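You operate a simulated robot arm through the tools that you are given. There is no shell and no other tool.

You are at the controls of a simulated robot arm. One attempt, no reset.

TASK
Smooth the pink board's tile, then brush slip on its other patch.
Fine: wet the smoothing block in the dish first and lay it back where it was; brush in its pot, lid on the slip pot. Set down upright: smoothing block. A coat counts when it lies all over at full strength: go over it till it gets no stronger. What is to be rubbed or washed off counts as gone when no trace of it is left.

The check looks at the end state, three seconds after you hand in, the way a careful person would. Anything else that was tipped, shoved, dropped, spilled or broken makes it a failure. A push-on lid holds only when it is set on centred and level and pressed home; a screw cap is set on level and turned clockwise until tight.

THE ROBOT
A 6-joint arm with a two-finger parallel gripper, fixed in place. Base frame: the origin is at the foot of the arm, x ahead of it, y to its left, z up; the work surface is at about z = 920. Lengths are in mm, angles in rad, forces in N, time in s.
With the tool pointing down near the work surface it reaches from about 420 to 860 mm from the base axis. Its first joint turns from -2.007 to 2.007 rad. Payload 4.2 kg.
The TCP is the grasp point between the finger pads, 23 mm short of the fingertips. In the tool frame z runs along the fingers and y along their closing line. The gripper opens to 94 mm. The fingers are 38 mm wide and 10 mm thick; the gripper's body (54 by 96 mm) begins 39 mm behind the TCP.
Orientation is that of the tool frame in the base frame, as [roll, pitch, yaw] about the fixed x, y, z axes, in that order (R = Rz(yaw) Ry(pitch) Rx(roll)). With the fingers straight down and closing along the base's y, the tool's x points along the base's -x, its y along +y and its z along -z.

THE INTERFACE
- The arm moves only by the tool step_arm. Its argument "moves" is text: rows parted by semicolons, each of 7 numbers parted by spaces: the turn, a rotation vector about the tool's x, y, z in units of 90 degrees (1.0 is 90 degrees), then the shift along the tool's x, y, z in units of 100 mm (1.0 is 100 mm), then the finger opening in mm, from 0 to 94. In form: ax ay az x y z claw; .... A call has 1 to 20 rows; each row is the pose to reach, as a shift and turn from the pose commanded when the call began, along the tool's axes at that moment. A call with a number of a shift or a turn outside -1 to 1 is refused whole. A row lasts 0.2 s, in which the tool goes at most 50 mm and 0.15 rad; a call with a longer step from one row to the next is refused whole, and so is a gripper value outside its range. A pose out of reach is approached as far as the arm can. The call stops where the force on the tool passes 40 N (or 10 N more than at its start, if that is more) or the arm is blocked; 0.2 s more then pass. Each finger travels about 108 mm/s and halts on what it meets, pressing with about 26 N; the grip force reading is that of the motor and also rises with nothing between the fingers. The clock runs only during rows and for 0.2 s after the last one: add rows that repeat a pose to give the fingers time. It gives the time, the measured TCP pose, the force on the tool (base axes), the opening and the grip force at its end, in the units of the frame above (readings bear some noise), with the torque about the TCP (base axes, N m) and any sound that the robot's microphone picked up.
- Cameras (640 x 400 px; columns grow to the right, rows downward): "scene" is fixed at [220.4, 649.5, 1724.2]; the picture's right is [-0.72, -0.69, 0.00], its down [-0.44, 0.45, -0.78] and it looks along [0.54, -0.56, -0.63] (base axes); focal length 366 px, centre (320, 200). "wrist" rides on the gripper at [86, 16, -75] in the tool frame; the picture's right is [-0.18, 0.98, 0.00], its down [-0.58, -0.11, -0.81] and it looks along [-0.79, -0.15, 0.59] (tool axes); focal length 243 px, centre (320, 200). There is no depth. A picture from a camera that has moved, and an enlarged one, comes with that camera's place and axes in the base frame and with its lens.
- capture(camera): a new picture of that camera. No time passes.
- move_column(by): slides the trunk up (or, below 0, down) by that many mm; the arm rides with it, the base frame stays. It gives what a move gives, with no picture.
- zoom(camera, box): a new picture of the part [left, top, right, bottom] of that camera's present view, enlarged. No time passes.
- sign_off(): hands the job in; it is judged then, once.

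Nothing tells you positions but the pictures and the camera data. Unless the task says otherwise, let go and move clear before handing in.

The tools are called after ">>>" as name(argument=value, ...) on one line, values as JSON. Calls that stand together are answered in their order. step_arm: Moves the arm, as the interface text tells. Its arguments: {"type":"object","properties":{"moves":{"type":"string"}},"required":["moves"]} The other tools are called the same way: move_column (by) slides the trunk up or down; capture (camera) takes a picture; zoom (camera, box) takes an enlarged picture of a part of a camera's view; sign_off () hands the job in.

At the start:

```text
time: 0.0
tool_pos: [585.6, -147.1, 1311.8]
ee_rot: [3.141, 0.002, -3.14]
ft_force: [-0.2, -0.1, 0.5]
torque: [-0.03, -0.01, 0.0]
width: 93.9
grasp_force: 0.2
trunk travel left (down, up): [-900.0, 90.0]
```

scene: 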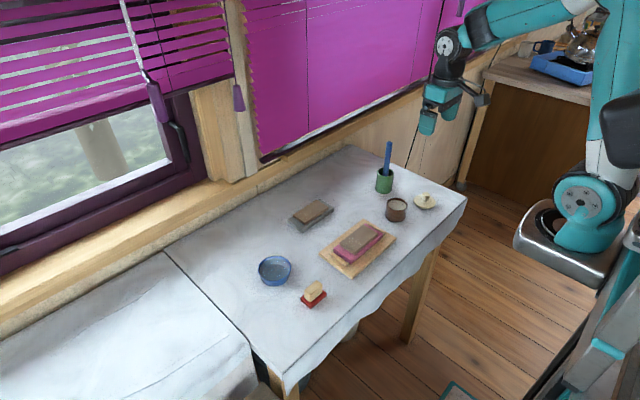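
wrist: 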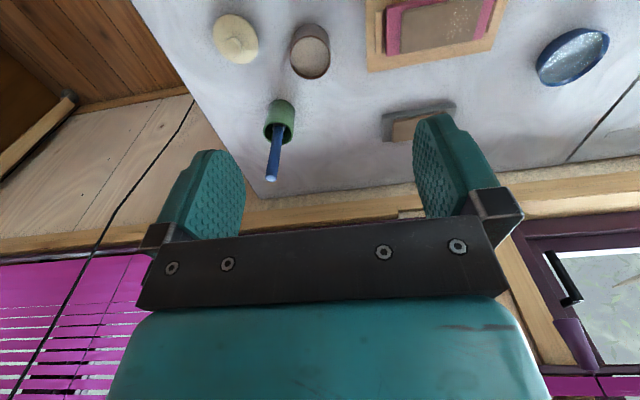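

I see a table with a blue dish, a yellow block on a red stand (probably the smoothing block), a pink board on a wooden board, another board further back, a brown pot, its lid, and a green pot with a blue brush. I'll look closer before moving.

>>> zoom(camera="scene", box=[240, 180, 400, 310])

>>> zoom(camera="scene", box=[340, 130, 460, 230])

>>> zoom(camera="wrist", box=[340, 0, 640, 190])

>>> zoom(camera="wrist", box=[180, 0, 380, 190])

```text
3.08 times, centred on (320, 245) of scene
camera zoom: at [220.4, 649.5, 1724.2], right [-0.72, -0.69, 0.0], down [-0.44, 0.45, -0.78], along [0.54, -0.56, -0.63], focal length 1127 px, centre (320, 62)
```

zoom: 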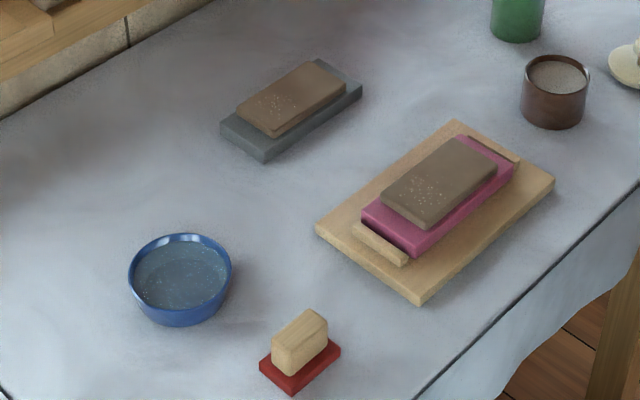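

```text
4.00 times, centred on (400, 180) of scene
camera zoom: at [220.4, 649.5, 1724.2], right [-0.72, -0.69, 0.0], down [-0.44, 0.45, -0.78], along [0.54, -0.56, -0.63], focal length 1465 px, centre (0, 280)
```

zoom: 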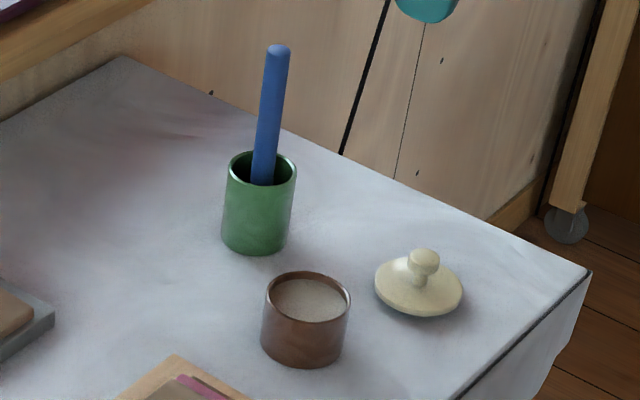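

```text
2.11 times, centred on (490, 95) of wrist
camera zoom: at [499.2, -130.7, 1388.3], right [0.18, 0.98, 0.0], down [0.58, -0.11, 0.81], along [0.79, -0.15, -0.59], focal length 511 px, centre (-38, 421)
```

zoom: 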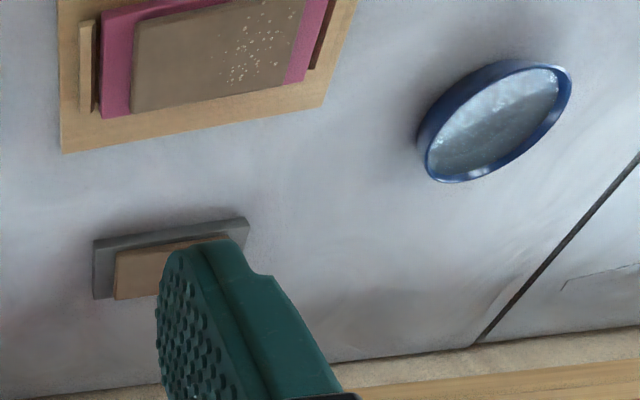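

```text
2.11 times, centred on (280, 95) of wrist
camera zoom: at [499.2, -130.7, 1388.3], right [0.18, 0.98, 0.0], down [0.58, -0.11, 0.81], along [0.79, -0.15, -0.59], focal length 511 px, centre (404, 421)
```

zoom: 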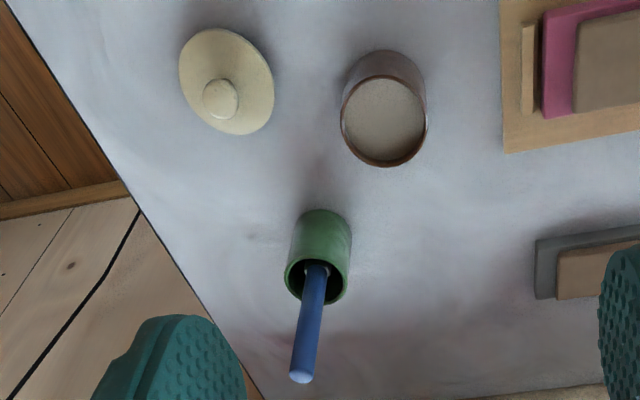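

I'll move the arm closer so the wrist camera gets a good view of the pink board, block and dish before touching anything.

>>> step_arm(moves="0 0 0 0.15 0.25 0.25 94; 0 0 0 0.3 0.5 0.5 94; 0 0 0 0.45 0.75 0.75 94; 0 0 0 0.6 1.0 1.0 94")

>>> step_arm(moves="0 0 0 0.1 0.25 0.25 94; 0 0 0 0.15 0.5 0.5 94; 0 0 0 0.2 0.75 0.75 94; 0 0 0 0.2 1.0 1.0 94")

>>> capture(camera="wrist")

```text
time: 1.0
tool_pos: [524.5, -46.0, 1213.8]
ee_rot: [3.141, 0.0, 3.141]
ft_force: [0.8, -1.0, -0.1]
torque: [0.02, -0.02, -0.01]
width: 94.0
grasp_force: 0.0
trunk travel left (down, up): [-900.0, 90.0]
```

```text
time: 2.0
tool_pos: [506.7, 54.8, 1111.4]
ee_rot: [3.141, 0.002, 3.141]
ft_force: [-0.4, 0.4, -0.4]
torque: [0.03, -0.04, -0.03]
width: 93.9
grasp_force: 0.1
trunk travel left (down, up): [-900.0, 90.0]
```

```text
taken
camera wrist: at [420.9, 70.6, 1186.4], right [0.18, 0.98, 0.0], down [0.58, -0.11, 0.81], along [0.79, -0.15, -0.59], focal length 243 px, centre (320, 200)
```

wrist: 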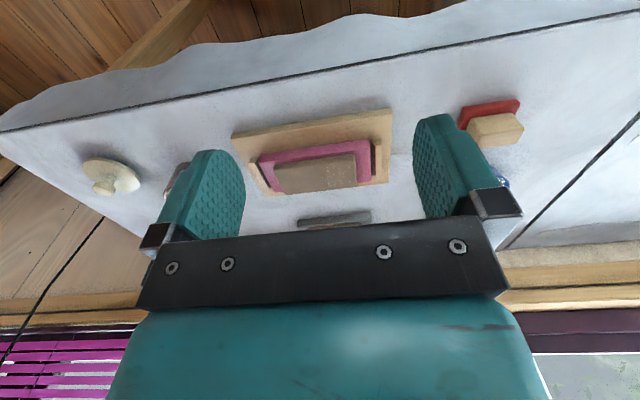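

>>> zoom(camera="wrist", box=[220, 90, 420, 230])

>>> zoom(camera="wrist", box=[430, 80, 550, 200])

>>> zoom(camera="scene", box=[315, 205, 405, 285])

>>> zoom(camera="scene", box=[290, 270, 340, 315])

```text
2.86 times, centred on (320, 160) of wrist
camera zoom: at [420.9, 70.6, 1186.4], right [0.18, 0.98, 0.0], down [0.58, -0.11, 0.81], along [0.79, -0.15, -0.59], focal length 693 px, centre (320, 314)
```

zoom: 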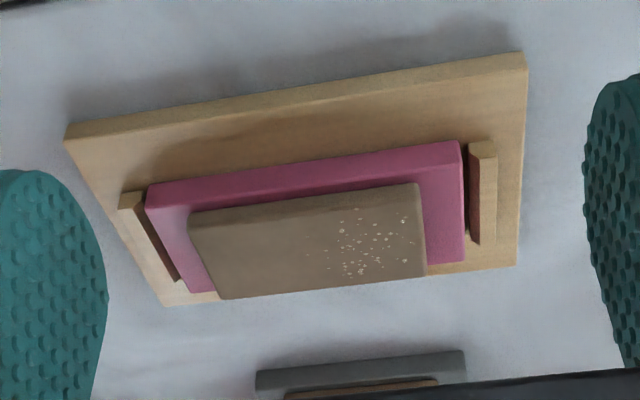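

```text
3.33 times, centred on (490, 140) of wrist
camera zoom: at [420.9, 70.6, 1186.4], right [0.18, 0.98, 0.0], down [0.58, -0.11, 0.81], along [0.79, -0.15, -0.59], focal length 809 px, centre (-247, 400)
```

zoom: 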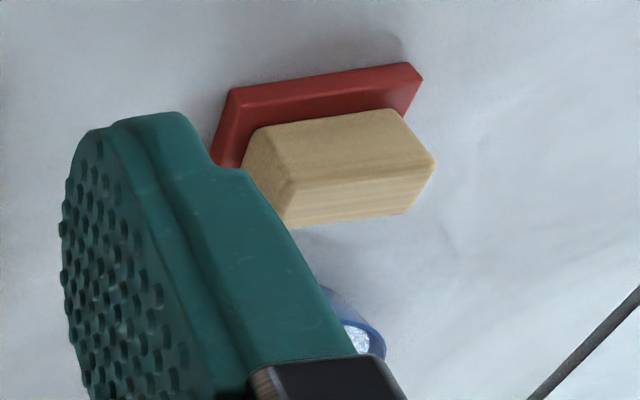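

```text
5.00 times, centred on (360, 245) of scene
camera zoom: at [220.4, 649.5, 1724.2], right [-0.72, -0.69, 0.0], down [-0.44, 0.45, -0.78], along [0.54, -0.56, -0.63], focal length 1831 px, centre (120, -25)
```

zoom: 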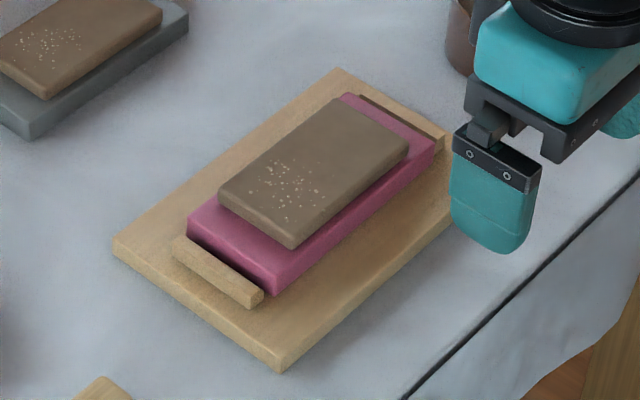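

```text
8.89 times, centred on (315, 292) of scene
camera zoom: at [220.4, 649.5, 1724.2], right [-0.72, -0.69, 0.0], down [-0.44, 0.45, -0.78], along [0.54, -0.56, -0.63], focal length 3255 px, centre (364, -622)
```

zoom: 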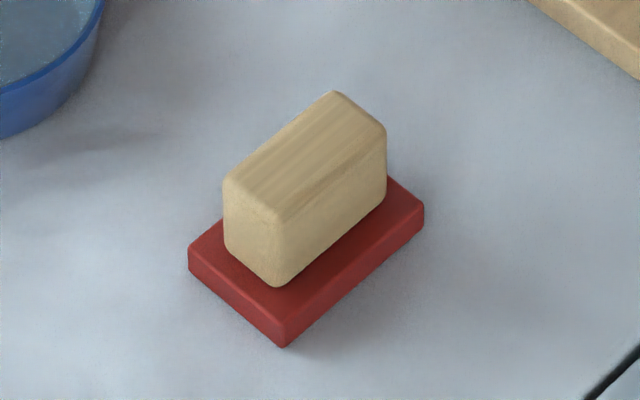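

The smoothing block looks like a wooden grip on a red pad at about (638, 237), and the tile's speckled half is on the +y side. I'll move over toward the block to view and measure it from close range.

>>> step_arm(moves="0 0 0 -0.05 0.3 0 94; 0 0 0 -0.1 0.6 0 94; 0 0 0 -0.15 0.9 0 94; 0 0 0 -0.15 0.9 0 94")

>>> step_arm(moves="0 0 0 -0.05 0.3 0.2 94; 0 0 0 -0.1 0.6 0.4 94; 0 0 0 -0.15 0.9 0.6 94; 0 0 0 -0.15 0.9 0.6 94")

>>> capture(camera="wrist")

>>> zoom(camera="wrist", box=[240, 80, 420, 200])

```text
time: 3.0
tool_pos: [519.3, 143.8, 1111.6]
ee_rot: [3.141, 0.001, 3.141]
ft_force: [-0.2, 0.9, 0.7]
torque: [0.01, 0.0, 0.05]
width: 94.0
grasp_force: 0.0
trunk travel left (down, up): [-900.0, 90.0]
```

```text
time: 4.0
tool_pos: [535.1, 234.1, 1052.2]
ee_rot: [-3.14, -0.001, 3.14]
ft_force: [-0.1, 0.0, 0.1]
torque: [0.03, -0.01, 0.0]
width: 93.9
grasp_force: 0.1
trunk travel left (down, up): [-900.0, 90.0]
```

```text
taken
camera wrist: at [449.8, 250.5, 1126.9], right [0.18, 0.98, 0.0], down [0.58, -0.11, 0.81], along [0.79, -0.15, -0.59], focal length 243 px, centre (320, 200)
```

wrist: 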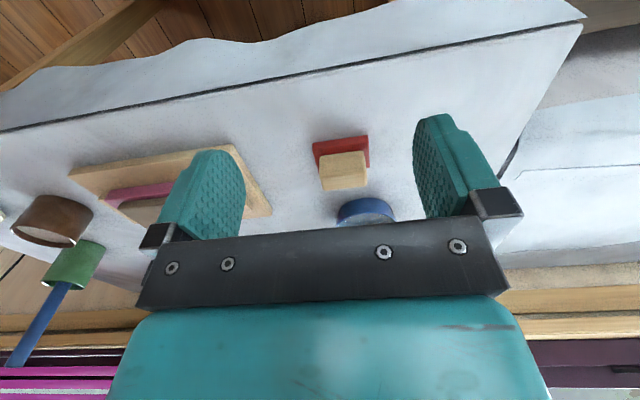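

```text
3.33 times, centred on (330, 140) of wrist
camera zoom: at [449.8, 250.5, 1126.9], right [0.18, 0.98, 0.0], down [0.58, -0.11, 0.81], along [0.79, -0.15, -0.59], focal length 809 px, centre (287, 400)
```

zoom: 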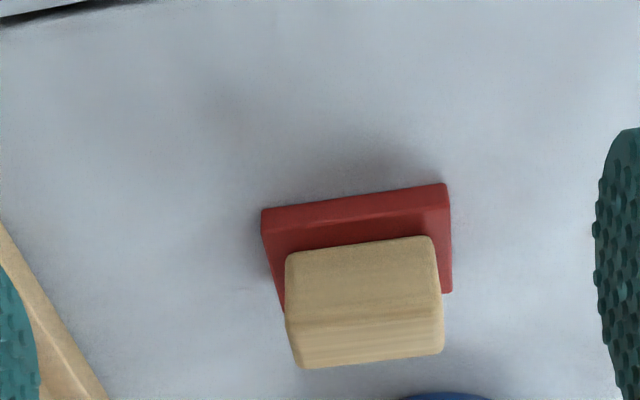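

The block's pad lies at about x 621–658, y 208–269. To measure everything accurately I'll raise up and tilt the wrist so the camera looks straight down.

>>> step_arm(moves="0 0 0 -0.1 -0.2 -0.3 94; 0 0 0 -0.2 -0.4 -0.6 94; 0 0 0 -0.3 -0.6 -0.9 94; 0 0 0 -0.3 -0.8 -1 94")

>>> step_arm(moves="0 0.09 0 0 0 -0.2 94; 0 0.18 0 0 0 -0.4 94; 0 0.27 0 0 0 -0.6 94; 0 0.36 0 0 0 -0.8 94; 0 0.45 0 0 0 -0.8 94; 0 0.54 0 0 0 -0.8 94; 0 0.59 0 0 0 -0.8 94; 0 0.59 0 0 0 -0.8 94")

>>> capture(camera="wrist")

```text
time: 5.0
tool_pos: [564.9, 154.4, 1152.6]
ee_rot: [3.14, 0.0, -3.141]
ft_force: [-0.4, 0.2, 0.7]
torque: [0.01, 0.02, 0.0]
width: 94.2
grasp_force: 0.2
trunk travel left (down, up): [-900.0, 90.0]
```

```text
time: 6.8
tool_pos: [515.4, 131.0, 1200.9]
ee_rot: [-3.141, -0.929, -3.141]
ft_force: [-0.5, -0.5, 0.2]
torque: [-0.02, -0.01, 0.02]
width: 94.1
grasp_force: 0.0
out of reach, approached as far as the arm can: row 5, 6, 7, 8
trunk travel left (down, up): [-900.0, 90.0]
```

```text
taken
camera wrist: at [523.7, 146.7, 1316.1], right [0.11, 0.98, -0.15], down [0.99, -0.11, 0.02], along [0.0, -0.15, -0.99], focal length 243 px, centre (320, 200)
```

wrist: 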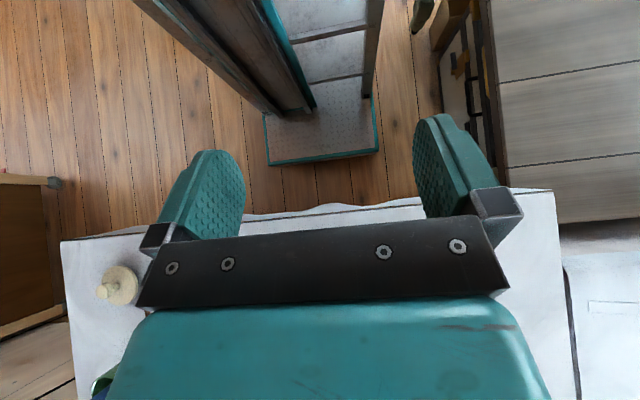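

The gripper body blocks that view, so I'll use a smaller tilt further forward.

>>> step_arm(moves="0 -0.065 0 -0.23 0.12 -0.1 94; 0 -0.13 0 -0.46 0.25 -0.2 94; 0 -0.195 0 -0.69 0.37 -0.3 94; 0 -0.258 0 -0.91 0.5 -0.38 94; 0 -0.258 0 -0.91 0.5 -0.38 94")

>>> capture(camera="wrist")

```text
time: 8.0
tool_pos: [602.3, 180.2, 1150.5]
ee_rot: [-3.14, -0.52, -3.14]
ft_force: [-0.4, 0.0, 0.4]
torque: [-0.04, -0.01, 0.02]
width: 93.9
grasp_force: 0.1
trunk travel left (down, up): [-900.0, 90.0]
```

```text
taken
camera wrist: at [564.4, 196.6, 1258.3], right [0.16, 0.98, -0.09], down [0.91, -0.11, 0.41], along [0.39, -0.15, -0.91], focal length 243 px, centre (320, 200)
```

wrist: 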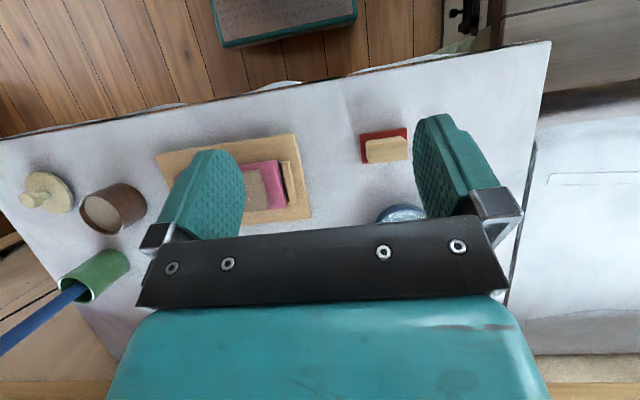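

>>> zoom(camera="wrist", box=[345, 110, 435, 170])

>>> zoom(camera="wrist", box=[10, 150, 160, 250])

>>> zoom(camera="wrist", box=[220, 125, 330, 235])

```text
6.67 times, centred on (390, 140) of wrist
camera zoom: at [564.4, 196.6, 1258.3], right [0.16, 0.98, -0.09], down [0.91, -0.11, 0.41], along [0.39, -0.15, -0.91], focal length 1618 px, centre (-147, 600)
```

zoom: 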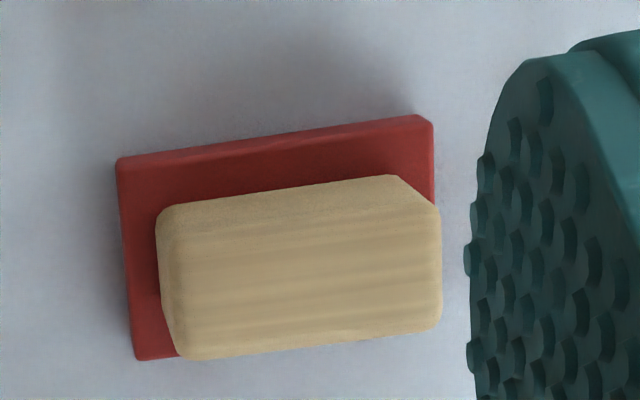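

```text
4.00 times, centred on (85, 200) of wrist
camera zoom: at [564.4, 196.6, 1258.3], right [0.16, 0.98, -0.09], down [0.91, -0.11, 0.41], along [0.39, -0.15, -0.91], focal length 970 px, centre (1260, 200)
```

zoom: 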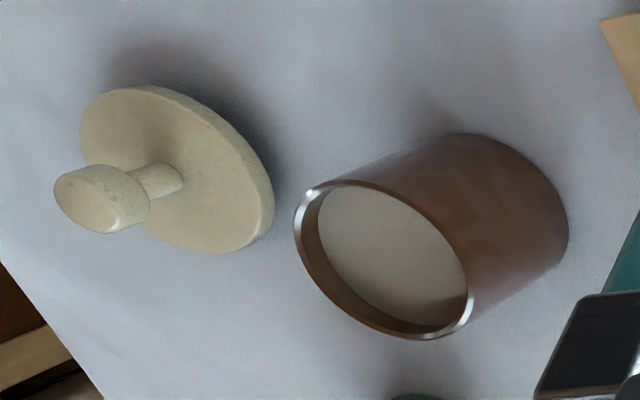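

```text
3.64 times, centred on (275, 180) of wrist
camera zoom: at [564.4, 196.6, 1258.3], right [0.16, 0.98, -0.09], down [0.91, -0.11, 0.41], along [0.39, -0.15, -0.91], focal length 882 px, centre (484, 273)
```

zoom: 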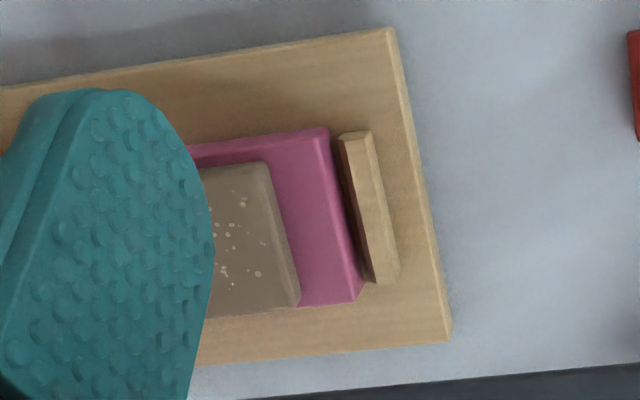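

I now have the block: pad centre about (641, 241), wood top about z 962. I'll slide along -y with the same tilt to measure the tile, pots and lid.

>>> step_arm(moves="0 0 0 0 -0.3 0 94; 0 0 0 0 -0.6 0 94; 0 0 0 0 -0.9 0 94; 0 0 0 0 -1 0 94")

>>> step_arm(moves="0 0 0 0 -0.25 0 94; 0 0 0 0 -0.4 0 94; 0 0 0 0 -0.4 0 94")

>>> capture(camera="wrist")

>>> zoom(camera="wrist", box=[240, 100, 420, 230])

```text
time: 9.0
tool_pos: [601.9, 81.9, 1151.3]
ee_rot: [3.14, -0.521, -3.141]
ft_force: [-0.3, -0.6, -0.2]
torque: [-0.01, -0.01, 0.0]
width: 94.2
grasp_force: 0.2
trunk travel left (down, up): [-900.0, 90.0]
```

```text
time: 9.8
tool_pos: [601.6, 42.4, 1151.2]
ee_rot: [-3.141, -0.521, 3.141]
ft_force: [-0.1, 0.6, 0.2]
torque: [0.0, -0.02, -0.01]
width: 94.1
grasp_force: 0.0
trunk travel left (down, up): [-900.0, 90.0]
```

```text
taken
camera wrist: at [563.9, 57.6, 1260.1], right [0.16, 0.98, -0.09], down [0.91, -0.11, 0.41], along [0.39, -0.15, -0.91], focal length 243 px, centre (320, 200)
```

wrist: 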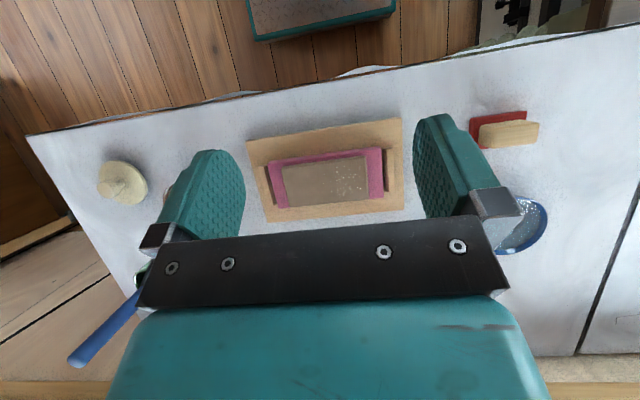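

```text
3.08 times, centred on (330, 165) of wrist
camera zoom: at [563.9, 57.6, 1260.1], right [0.16, 0.98, -0.09], down [0.91, -0.11, 0.41], along [0.39, -0.15, -0.91], focal length 746 px, centre (289, 308)
```

zoom: 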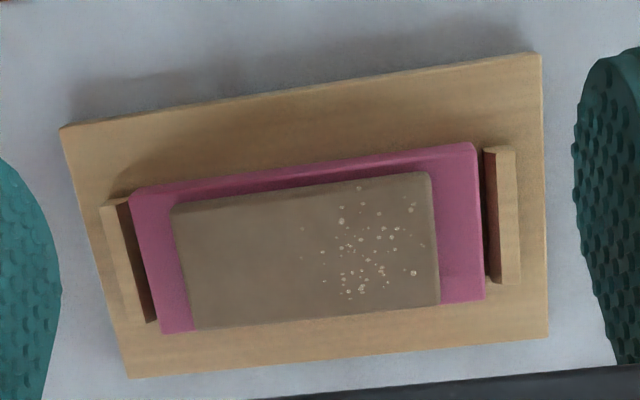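

The tile top spans about x 641–697, y -33–75 at z≈965, with rough specks on its +y half. Next I'll view the slip pot, lid and brush pot.

>>> step_arm(moves="0 0 0 0 -0.4 0 94; 0 0 0 0 -0.8 0 94; 0 0 0 0 -1 0 94")

>>> step_arm(moves="0 0 0 0 -0.4 0 94; 0 0 0 0 -0.8 0 94; 0 0 0 0 -1 0 94")

>>> step_arm(moves="0 0 0 0 -0.3 0 94; 0 0 0 0 -0.5 0 94; 0 0 0 0 -0.5 0 94")

>>> capture(camera="wrist")

>>> zoom(camera="wrist", box=[240, 100, 420, 230])

```text
time: 10.6
tool_pos: [601.9, -58.2, 1150.9]
ee_rot: [-3.141, -0.521, -3.139]
ft_force: [-0.7, 0.2, 0.9]
torque: [-0.03, 0.0, 0.02]
width: 94.0
grasp_force: 0.2
trunk travel left (down, up): [-900.0, 90.0]
```

```text
time: 11.4
tool_pos: [601.1, -157.6, 1151.1]
ee_rot: [3.141, -0.522, -3.139]
ft_force: [0.4, 1.4, -0.8]
torque: [-0.03, -0.02, 0.05]
width: 94.3
grasp_force: 0.1
trunk travel left (down, up): [-900.0, 90.0]
```

```text
time: 12.2
tool_pos: [602.6, -211.2, 1149.4]
ee_rot: [-3.141, -0.522, -3.141]
ft_force: [0.7, 0.8, -0.1]
torque: [0.03, 0.02, -0.02]
width: 94.0
grasp_force: 0.1
trunk travel left (down, up): [-900.0, 90.0]
```

```text
taken
camera wrist: at [565.3, -193.8, 1258.1], right [0.16, 0.98, -0.09], down [0.91, -0.11, 0.41], along [0.39, -0.15, -0.91], focal length 243 px, centre (320, 200)
```

wrist: 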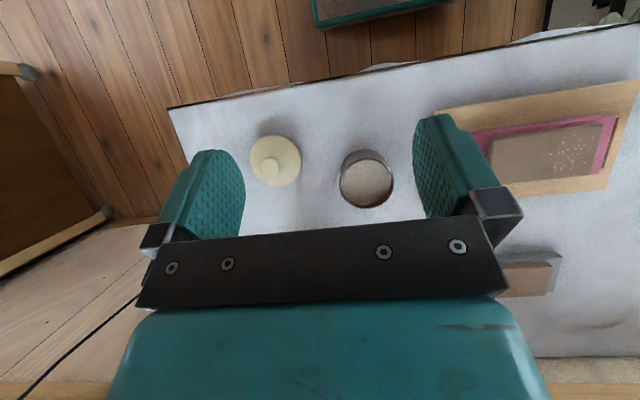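

```text
3.08 times, centred on (330, 165) of wrist
camera zoom: at [565.3, -193.8, 1258.1], right [0.16, 0.98, -0.09], down [0.91, -0.11, 0.41], along [0.39, -0.15, -0.91], focal length 746 px, centre (289, 308)
```

zoom: 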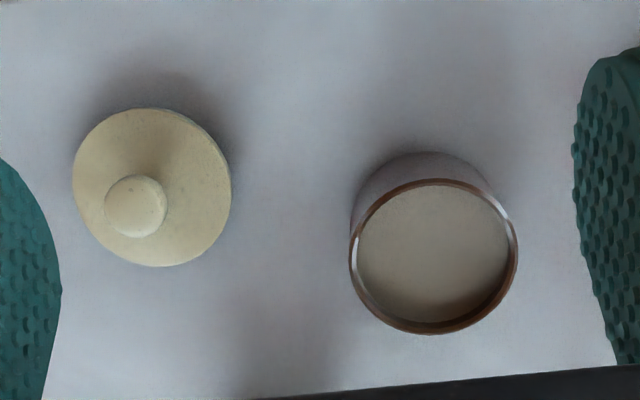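

Lid centre ≈ (641, -300) with knob top ≈ z 960; slip pot ≈ (674, -179), rim z≈970. Now the green pot and the brush.

>>> step_arm(moves="0 0 0 -0.16 -0.2 -0.32 94; 0 0 0 -0.32 -0.4 -0.645 94; 0 0 0 -0.4 -0.5 -0.7 94; 0 0 0 -0.4 -0.5 -0.7 94")

>>> capture(camera="wrist")

>>> zoom(camera="wrist", box=[220, 100, 440, 240])

```text
time: 13.2
tool_pos: [671.8, -258.4, 1193.3]
ee_rot: [-3.14, -0.52, -3.141]
ft_force: [0.6, 0.2, 0.1]
torque: [0.05, 0.0, 0.0]
width: 93.8
grasp_force: 0.1
trunk travel left (down, up): [-900.0, 90.0]
```

```text
taken
camera wrist: at [634.2, -243.3, 1300.9], right [0.16, 0.98, -0.09], down [0.91, -0.11, 0.41], along [0.39, -0.15, -0.91], focal length 243 px, centre (320, 200)
```

wrist: 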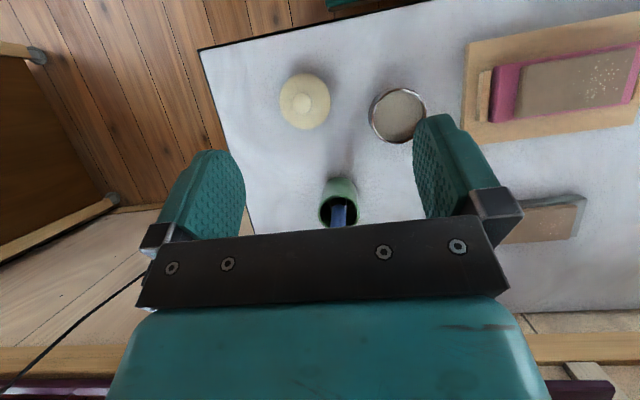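

```text
2.86 times, centred on (330, 170) of wrist
camera zoom: at [634.2, -243.3, 1300.9], right [0.16, 0.98, -0.09], down [0.91, -0.11, 0.41], along [0.39, -0.15, -0.91], focal length 693 px, centre (291, 286)
```

zoom: 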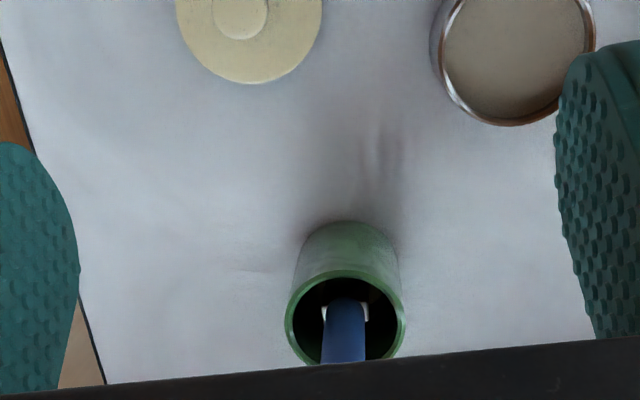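

I'll zoom further on the brush and pots from the scene camera, and on the lid and slip pot from here.

>>> zoom(camera="scene", box=[360, 130, 420, 200])

>>> zoom(camera="wrist", box=[260, 60, 440, 160])

>>> zoom(camera="scene", box=[375, 180, 445, 230])

>>> zoom(camera="scene", box=[250, 245, 300, 295])

```text
5.71 times, centred on (390, 165) of scene
camera zoom: at [220.4, 649.5, 1724.2], right [-0.72, -0.69, 0.0], down [-0.44, 0.45, -0.78], along [0.54, -0.56, -0.63], focal length 2092 px, centre (-80, 400)
```

zoom: 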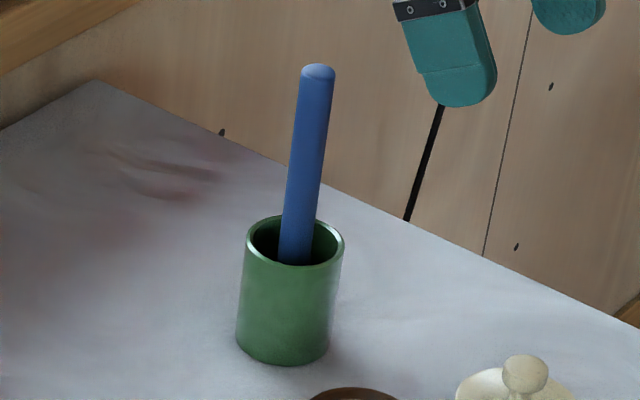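

```text
3.56 times, centred on (350, 110) of wrist
camera zoom: at [634.2, -243.3, 1300.9], right [0.16, 0.98, -0.09], down [0.91, -0.11, 0.41], along [0.39, -0.15, -0.91], focal length 863 px, centre (213, 520)
```

zoom: 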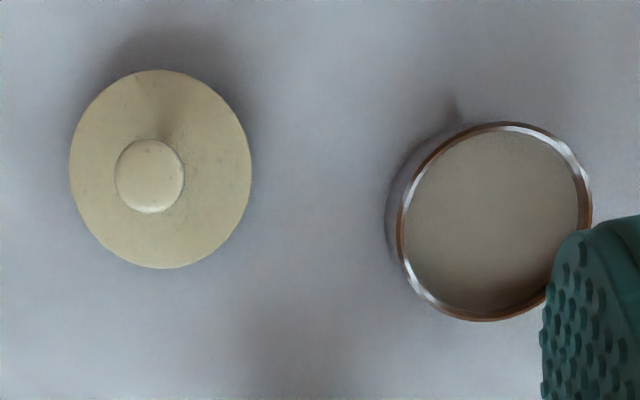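

```text
8.00 times, centred on (410, 205) of scene
camera zoom: at [220.4, 649.5, 1724.2], right [-0.72, -0.69, 0.0], down [-0.44, 0.45, -0.78], along [0.54, -0.56, -0.63], focal length 2930 px, centre (-400, 160)
```

zoom: 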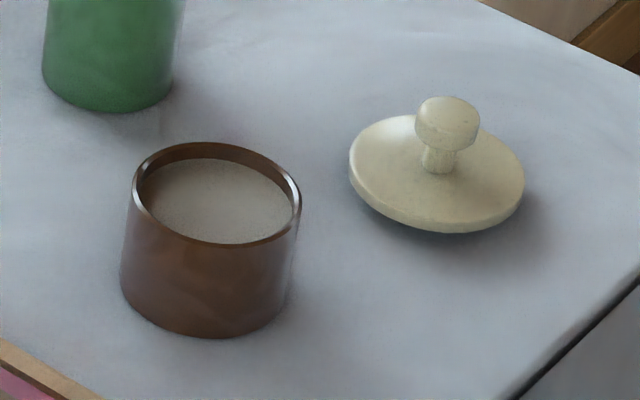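

```text
8.00 times, centred on (275, 270) of scene
camera zoom: at [220.4, 649.5, 1724.2], right [-0.72, -0.69, 0.0], down [-0.44, 0.45, -0.78], along [0.54, -0.56, -0.63], focal length 2930 px, centre (680, -360)
```

zoom: 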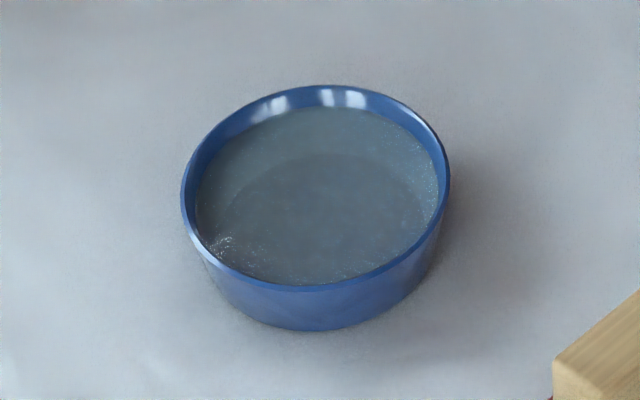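

Measurements are consistent: lid (641, -300), slip pot (675, -178), green pot ≈ (792, -269), brush top ≈ z 1120. I'll zoom on the ferrule once, then return to a straight-down tool and head for the smoothing block.

>>> zoom(camera="wrist", box=[310, 170, 370, 230])

>>> step_arm(moves="0 -0.085 0 0.1 0.25 0.05 94; 0 -0.17 0 0.2 0.5 0.1 94; 0 -0.255 0 0.26 0.75 0.15 94; 0 -0.331 0 0.26 1 0.15 94; 0 -0.331 0 0.26 1 0.15 94")

```text
6.67 times, centred on (340, 200) of wrist
camera zoom: at [634.2, -243.3, 1300.9], right [0.16, 0.98, -0.09], down [0.91, -0.11, 0.41], along [0.39, -0.15, -0.91], focal length 1618 px, centre (187, 200)
```

zoom: 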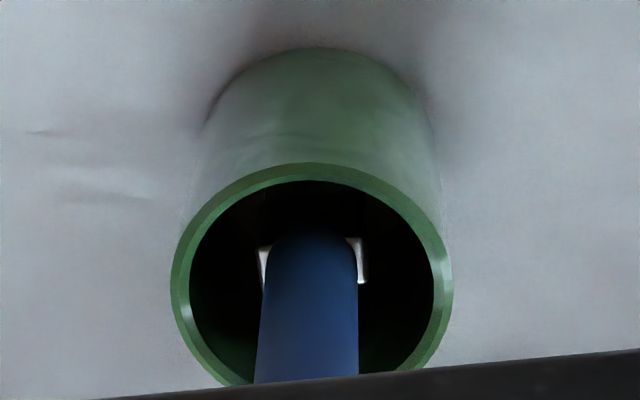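

```text
time: 14.4
tool_pos: [641.9, -159.7, 1192.7]
ee_rot: [-3.141, 0.0, -3.141]
ft_force: [0.7, 0.2, 0.0]
torque: [-0.01, -0.01, 0.0]
width: 94.1
grasp_force: 0.1
trunk travel left (down, up): [-900.0, 90.0]
```

Tool is straight down again. Moving across to above the smoothing block.

>>> step_arm(moves="0 0 0 0 0.35 0 94; 0 0 0 0 0.7 0 94; 0 0 0 0 1 0 94")

>>> step_arm(moves="0 0 0 0 0.35 0 94; 0 0 0 0 0.7 0 94; 0 0 0 0 1 0 94")

>>> step_arm(moves="0 0 0 0 0.35 0 94; 0 0 0 0 0.7 0 94; 0 0 0 0 1 0 94")

>>> step_arm(moves="0 0 0 0 0.35 0.3 94; 0 0 0 0 0.7 0.6 94; 0 0 0 0 1 0.9 94; 0 0 0 0 1 0.9 94")

>>> capture(camera="wrist")

```text
time: 15.2
tool_pos: [640.2, -59.9, 1190.4]
ee_rot: [3.141, -0.001, -3.141]
ft_force: [0.5, -0.4, -0.6]
torque: [0.02, 0.02, 0.04]
width: 94.0
grasp_force: 0.1
trunk travel left (down, up): [-900.0, 90.0]
```

```text
time: 16.0
tool_pos: [640.5, 42.6, 1190.5]
ee_rot: [3.141, 0.0, -3.141]
ft_force: [0.2, 0.7, 0.1]
torque: [0.04, 0.02, -0.02]
width: 94.0
grasp_force: 0.1
trunk travel left (down, up): [-900.0, 90.0]
```

```text
time: 16.8
tool_pos: [640.6, 141.3, 1189.6]
ee_rot: [-3.141, -0.002, -3.141]
ft_force: [1.0, -0.3, 0.5]
torque: [0.01, -0.01, -0.01]
width: 93.9
grasp_force: 0.0
trunk travel left (down, up): [-900.0, 90.0]
```

```text
time: 17.8
tool_pos: [641.6, 241.9, 1102.7]
ee_rot: [-3.14, -0.003, -3.14]
ft_force: [-0.8, 0.7, 0.4]
torque: [0.02, -0.01, -0.01]
width: 94.3
grasp_force: 0.1
trunk travel left (down, up): [-900.0, 90.0]
```

```text
taken
camera wrist: at [555.9, 257.4, 1177.0], right [0.18, 0.98, 0.0], down [0.58, -0.11, 0.81], along [0.79, -0.15, -0.59], focal length 243 px, centre (320, 200)
```

wrist: 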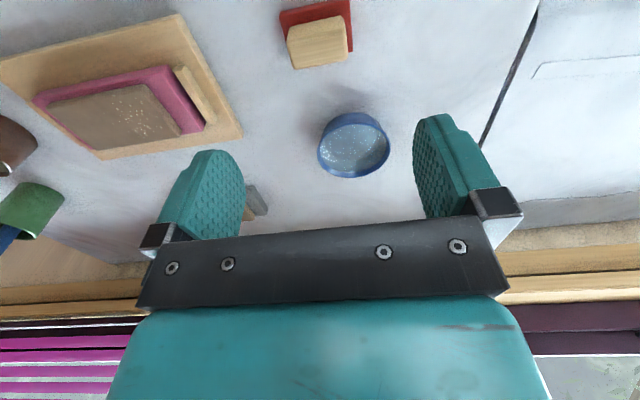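

>>> zoom(camera="wrist", box=[260, 0, 380, 80])

>>> zoom(camera="wrist", box=[300, 100, 420, 190])

```text
5.00 times, centred on (320, 40) of wrist
camera zoom: at [555.9, 257.4, 1177.0], right [0.18, 0.98, 0.0], down [0.58, -0.11, 0.81], along [0.79, -0.15, -0.59], focal length 1213 px, centre (320, 1000)
```

zoom: 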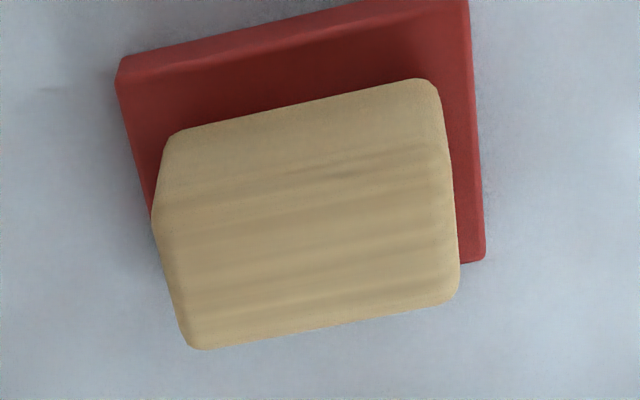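

```text
4.44 times, centred on (360, 145) of wrist
camera zoom: at [555.9, 257.4, 1177.0], right [0.18, 0.98, 0.0], down [0.58, -0.11, 0.81], along [0.79, -0.15, -0.59], focal length 1078 px, centre (142, 444)
```

zoom: 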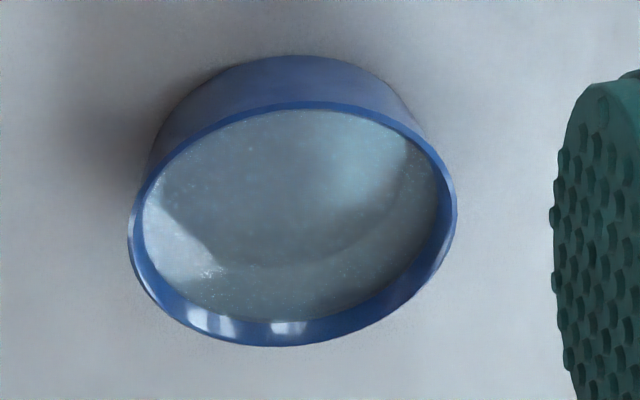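

The block and dish positions agree across views (dish ≈ (764.5, 261), rim z≈955). Now lowering the open gripper around the wooden grip.

>>> step_arm(moves="0 0 0 0 0 0.3 94; 0 0 0 0 0 0.6 94; 0 0 0 0 0 0.9 94; 0 0 0 0 0 1 94")

>>> step_arm(moves="0 0 0 0 0 0.15 94; 0 0 0 0 0 0.3 94; 0 0 0 0 0 0.4 94; 0 0 0 0 0 0.4 94")

>>> zoom(camera="scene", box=[270, 250, 360, 320])

>>> capture(camera="wrist")

```text
time: 18.8
tool_pos: [641.4, 242.6, 1001.8]
ee_rot: [3.141, 0.0, 3.141]
ft_force: [-0.2, 0.0, -0.3]
torque: [0.02, 0.01, -0.03]
width: 93.8
grasp_force: 0.1
trunk travel left (down, up): [-900.0, 90.0]
```

```text
time: 19.8
tool_pos: [641.5, 240.8, 963.3]
ee_rot: [3.141, -0.001, 3.141]
ft_force: [0.0, 0.3, -0.3]
torque: [0.03, 0.01, 0.01]
width: 94.1
grasp_force: 0.1
trunk travel left (down, up): [-900.0, 90.0]
```

```text
5.71 times, centred on (315, 285) of scene
camera zoom: at [220.4, 649.5, 1724.2], right [-0.72, -0.69, 0.0], down [-0.44, 0.45, -0.78], along [0.54, -0.56, -0.63], focal length 2092 px, centre (349, -286)
```

zoom: 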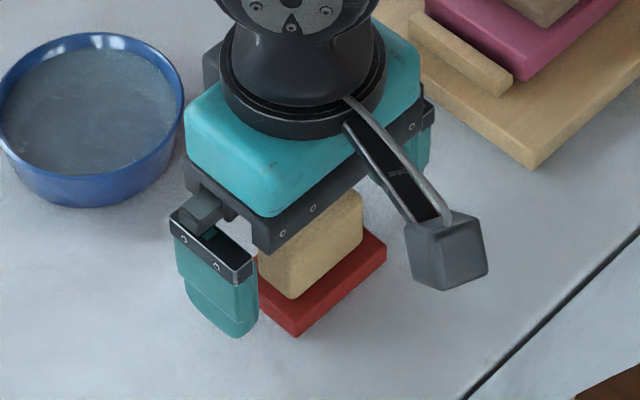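

```text
taken
camera wrist: at [555.8, 256.6, 1037.4], right [0.18, 0.98, 0.0], down [0.58, -0.11, 0.81], along [0.79, -0.15, -0.59], focal length 243 px, centre (320, 200)
```

wrist: 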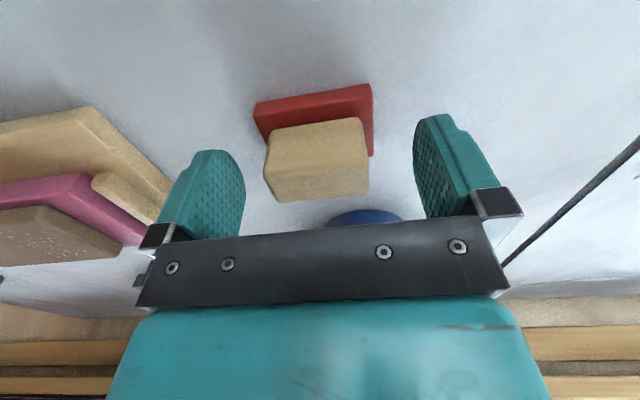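

Fingers straddle the grip nicely. Lowering a few mm and closing on the wood.

>>> step_arm(moves="0 0 0 0 0 0.03 94; 0 0 0 0 0 0.03 60; 0 0 0 0 0 0.03 50; 0 0 0 0 0 0.03 35; 0 0 0 0 0 0.03 20; 0 0 0 0 0 0.03 20; 0 0 0 0 0 0.03 20")

>>> zoom(camera="scene", box=[270, 250, 360, 320])

>>> capture(camera="wrist")

```text
time: 21.4
tool_pos: [640.6, 242.0, 959.8]
ee_rot: [-3.141, -0.002, 3.141]
ft_force: [0.5, -0.5, -0.4]
torque: [0.03, -0.01, 0.0]
width: 47.4
grasp_force: 26.1
trunk travel left (down, up): [-900.0, 90.0]
```

```text
5.71 times, centred on (315, 285) of scene
camera zoom: at [220.4, 649.5, 1724.2], right [-0.72, -0.69, 0.0], down [-0.44, 0.45, -0.78], along [0.54, -0.56, -0.63], focal length 2092 px, centre (349, -286)
```

zoom: 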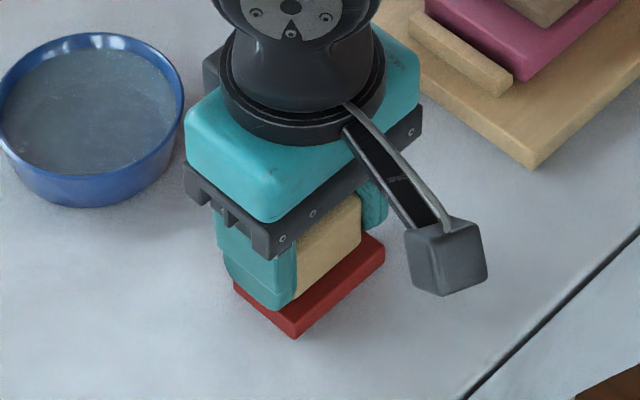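

```text
taken
camera wrist: at [555.7, 256.9, 1034.2], right [0.18, 0.98, 0.0], down [0.58, -0.11, 0.81], along [0.79, -0.15, -0.59], focal length 243 px, centre (320, 200)
```

wrist: 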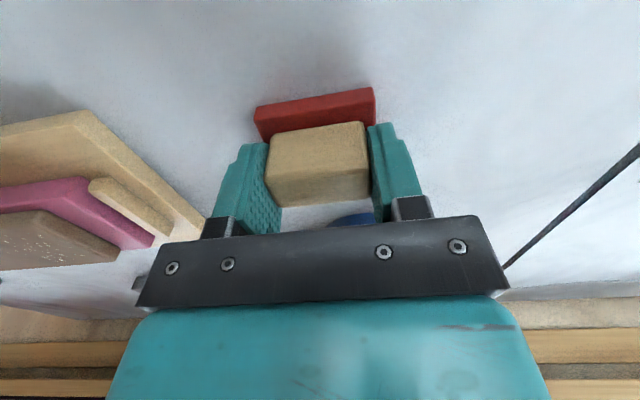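

Gripped (width 47 mm) at TCP ≈ (641, 242, 960), so the pad bottom is 40 mm below the TCP. Lifting and heading for the dish.

>>> step_arm(moves="0 0 0 0 0 -0.1 20; 0 0 0 0 0 -0.4 20; 0 0 0 0 0 -0.8 20; 0 0 0 0 0 -0.8 20")

>>> step_arm(moves="0 0 0 -0.3 0.05 0 20; 0 0 0 -0.6 0.1 0 20; 0 0 0 -0.9 0.15 0 20; 0 0 0 -1 0.19 0 20; 0 0 0 -1 0.19 0 20")

>>> zoom(camera="scene", box=[220, 210, 340, 310])

>>> capture(camera="wrist")

```text
time: 22.4
tool_pos: [640.7, 240.1, 1039.5]
ee_rot: [-3.141, -0.001, -3.14]
ft_force: [-0.2, 0.3, 0.0]
torque: [-0.01, 0.01, 0.01]
width: 20.0
grasp_force: 0.0
trunk travel left (down, up): [-900.0, 90.0]
```

```text
time: 23.6
tool_pos: [740.6, 258.3, 1039.1]
ee_rot: [3.141, -0.003, 3.141]
ft_force: [0.6, 0.5, 0.1]
torque: [0.0, 0.02, -0.04]
width: 20.1
grasp_force: 0.0
trunk travel left (down, up): [-900.0, 90.0]
```

```text
4.00 times, centred on (280, 260) of scene
camera zoom: at [220.4, 649.5, 1724.2], right [-0.72, -0.69, 0.0], down [-0.44, 0.45, -0.78], along [0.54, -0.56, -0.63], focal length 1465 px, centre (480, -40)
```

zoom: 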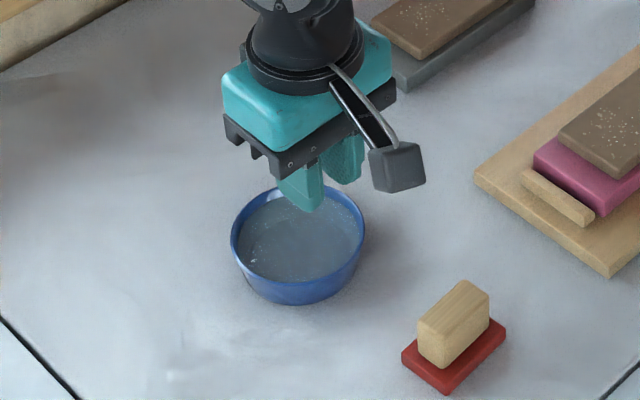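

```text
taken
camera wrist: at [655.7, 274.9, 1113.3], right [0.18, 0.98, 0.0], down [0.58, -0.11, 0.81], along [0.79, -0.15, -0.59], focal length 243 px, centre (320, 200)
```

wrist: 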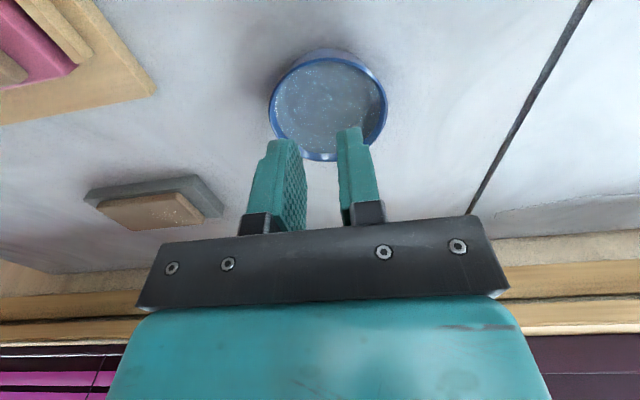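

The grip slipped: the fingers closed to 20 mm and the block stayed standing in its place. I'll go back above it, open, and look closely before gripping again.

>>> step_arm(moves="0 0 0 0.3 -0.05 0 60; 0 0 0 0.6 -0.1 0 94; 0 0 0 0.9 -0.15 0 94; 0 0 0 1 -0.17 0 94; 0 0 0 1 -0.17 0 94")

>>> zoom(camera="wrist", box=[250, 0, 400, 130])

>>> zoom(camera="scene", box=[290, 270, 340, 315])

```text
time: 24.8
tool_pos: [641.4, 241.5, 1037.9]
ee_rot: [-3.142, -0.001, 3.141]
ft_force: [0.4, 0.7, -0.1]
torque: [0.01, -0.01, 0.0]
width: 93.9
grasp_force: 0.0
trunk travel left (down, up): [-900.0, 90.0]
```

```text
3.08 times, centred on (325, 65) of wrist
camera zoom: at [555.8, 257.3, 1113.3], right [0.18, 0.98, 0.0], down [0.58, -0.11, 0.81], along [0.79, -0.15, -0.59], focal length 746 px, centre (305, 615)
```

zoom: 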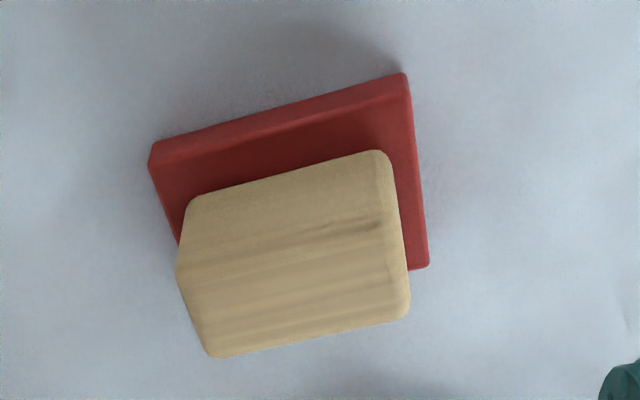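

```text
8.89 times, centred on (315, 292) of scene
camera zoom: at [220.4, 649.5, 1724.2], right [-0.72, -0.69, 0.0], down [-0.44, 0.45, -0.78], along [0.54, -0.56, -0.63], focal length 3255 px, centre (364, -622)
```

zoom: 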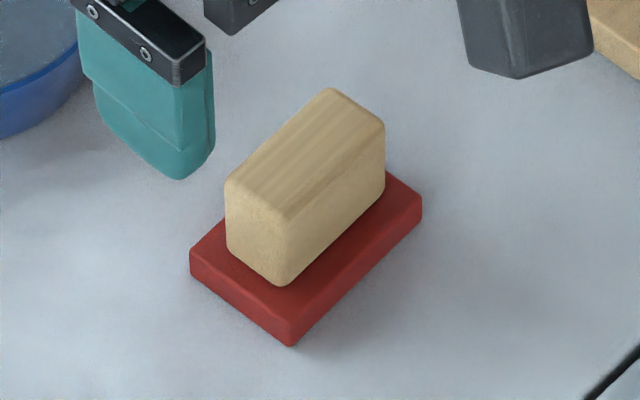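

The block is upright but turned about 4°. I'll match its yaw, go a little deeper so the pads bear well below the wood's rounded top edge, grip and lift slowly.

>>> step_arm(moves="0 0 -0.025 0 -0.01 0.25 94; 0 0 -0.05 0 -0.02 0.5 94; 0 0 -0.05 0 -0.02 0.7 94; 0 0 -0.05 0 -0.02 0.78 94; 0 0 -0.05 0 -0.02 0.81 94; 0 0 -0.05 0 -0.02 0.81 94")

>>> zoom(camera="wrist", box=[150, 60, 510, 280])

```text
time: 26.2
tool_pos: [640.2, 241.0, 956.9]
ee_rot: [-3.141, -0.002, -3.063]
ft_force: [0.0, 1.0, -0.6]
torque: [-0.03, 0.0, 0.0]
width: 94.1
grasp_force: 0.1
trunk travel left (down, up): [-900.0, 90.0]
```

```text
1.78 times, centred on (330, 170) of wrist
camera zoom: at [554.3, 249.7, 1032.2], right [0.11, 0.99, 0.0], down [0.59, -0.06, 0.81], along [0.8, -0.09, -0.59], focal length 431 px, centre (302, 253)
```

zoom: 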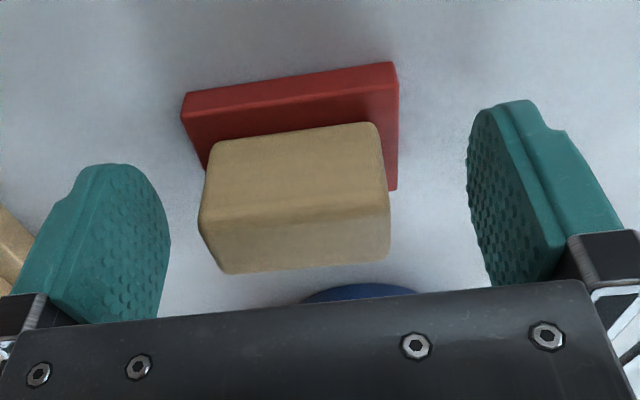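

Aligned with the block. Closing gently in steps, then a slow 5 mm test lift.

>>> step_arm(moves="0 0 0 -0.02 -0.015 0.015 80; 0 0 0 -0.02 -0.015 0.015 60; 0 0 0 -0.02 -0.015 0.015 52; 0 0 0 -0.02 -0.015 0.015 46; 0 0 0 -0.02 -0.015 0.015 30; 0 0 0 -0.02 -0.015 0.015 10; 0 0 0 -0.02 -0.015 0.015 0; 0 0 0 -0.02 -0.015 0.015 0")

>>> zoom(camera="wrist", box=[150, 60, 510, 280])

>>> zoom(camera="scene", box=[280, 260, 350, 320])

```text
time: 28.0
tool_pos: [643.4, 239.3, 956.7]
ee_rot: [3.139, -0.001, -3.063]
ft_force: [0.3, -1.0, -0.4]
torque: [0.03, -0.03, 0.02]
width: 47.6
grasp_force: 26.2
trunk travel left (down, up): [-900.0, 90.0]
```

```text
1.78 times, centred on (330, 170) of wrist
camera zoom: at [556.3, 248.1, 1030.9], right [0.11, 0.99, 0.0], down [0.59, -0.06, 0.81], along [0.8, -0.09, -0.59], focal length 431 px, centre (302, 253)
```

zoom: 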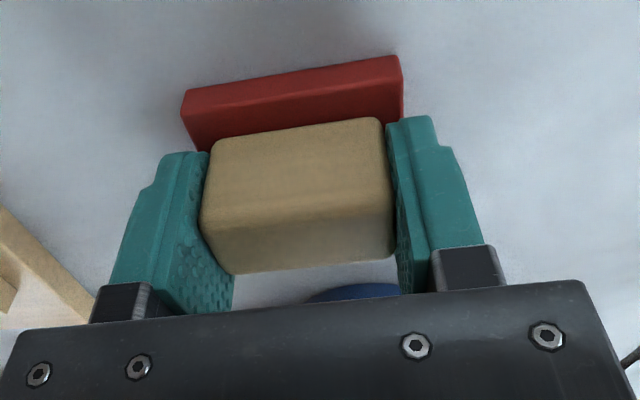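

```text
6.67 times, centred on (315, 290) of scene
camera zoom: at [220.4, 649.5, 1724.2], right [-0.72, -0.69, 0.0], down [-0.44, 0.45, -0.78], along [0.54, -0.56, -0.63], focal length 2441 px, centre (353, -400)
```

zoom: 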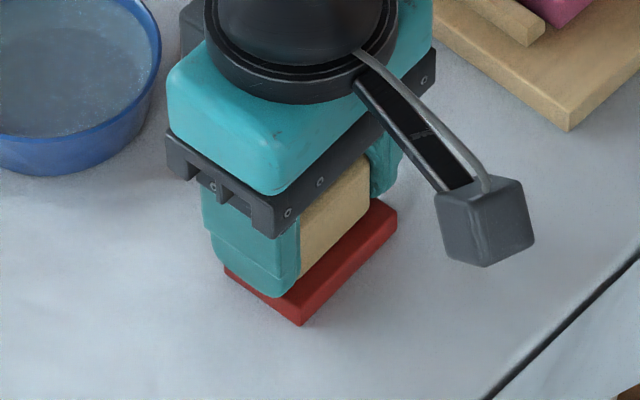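

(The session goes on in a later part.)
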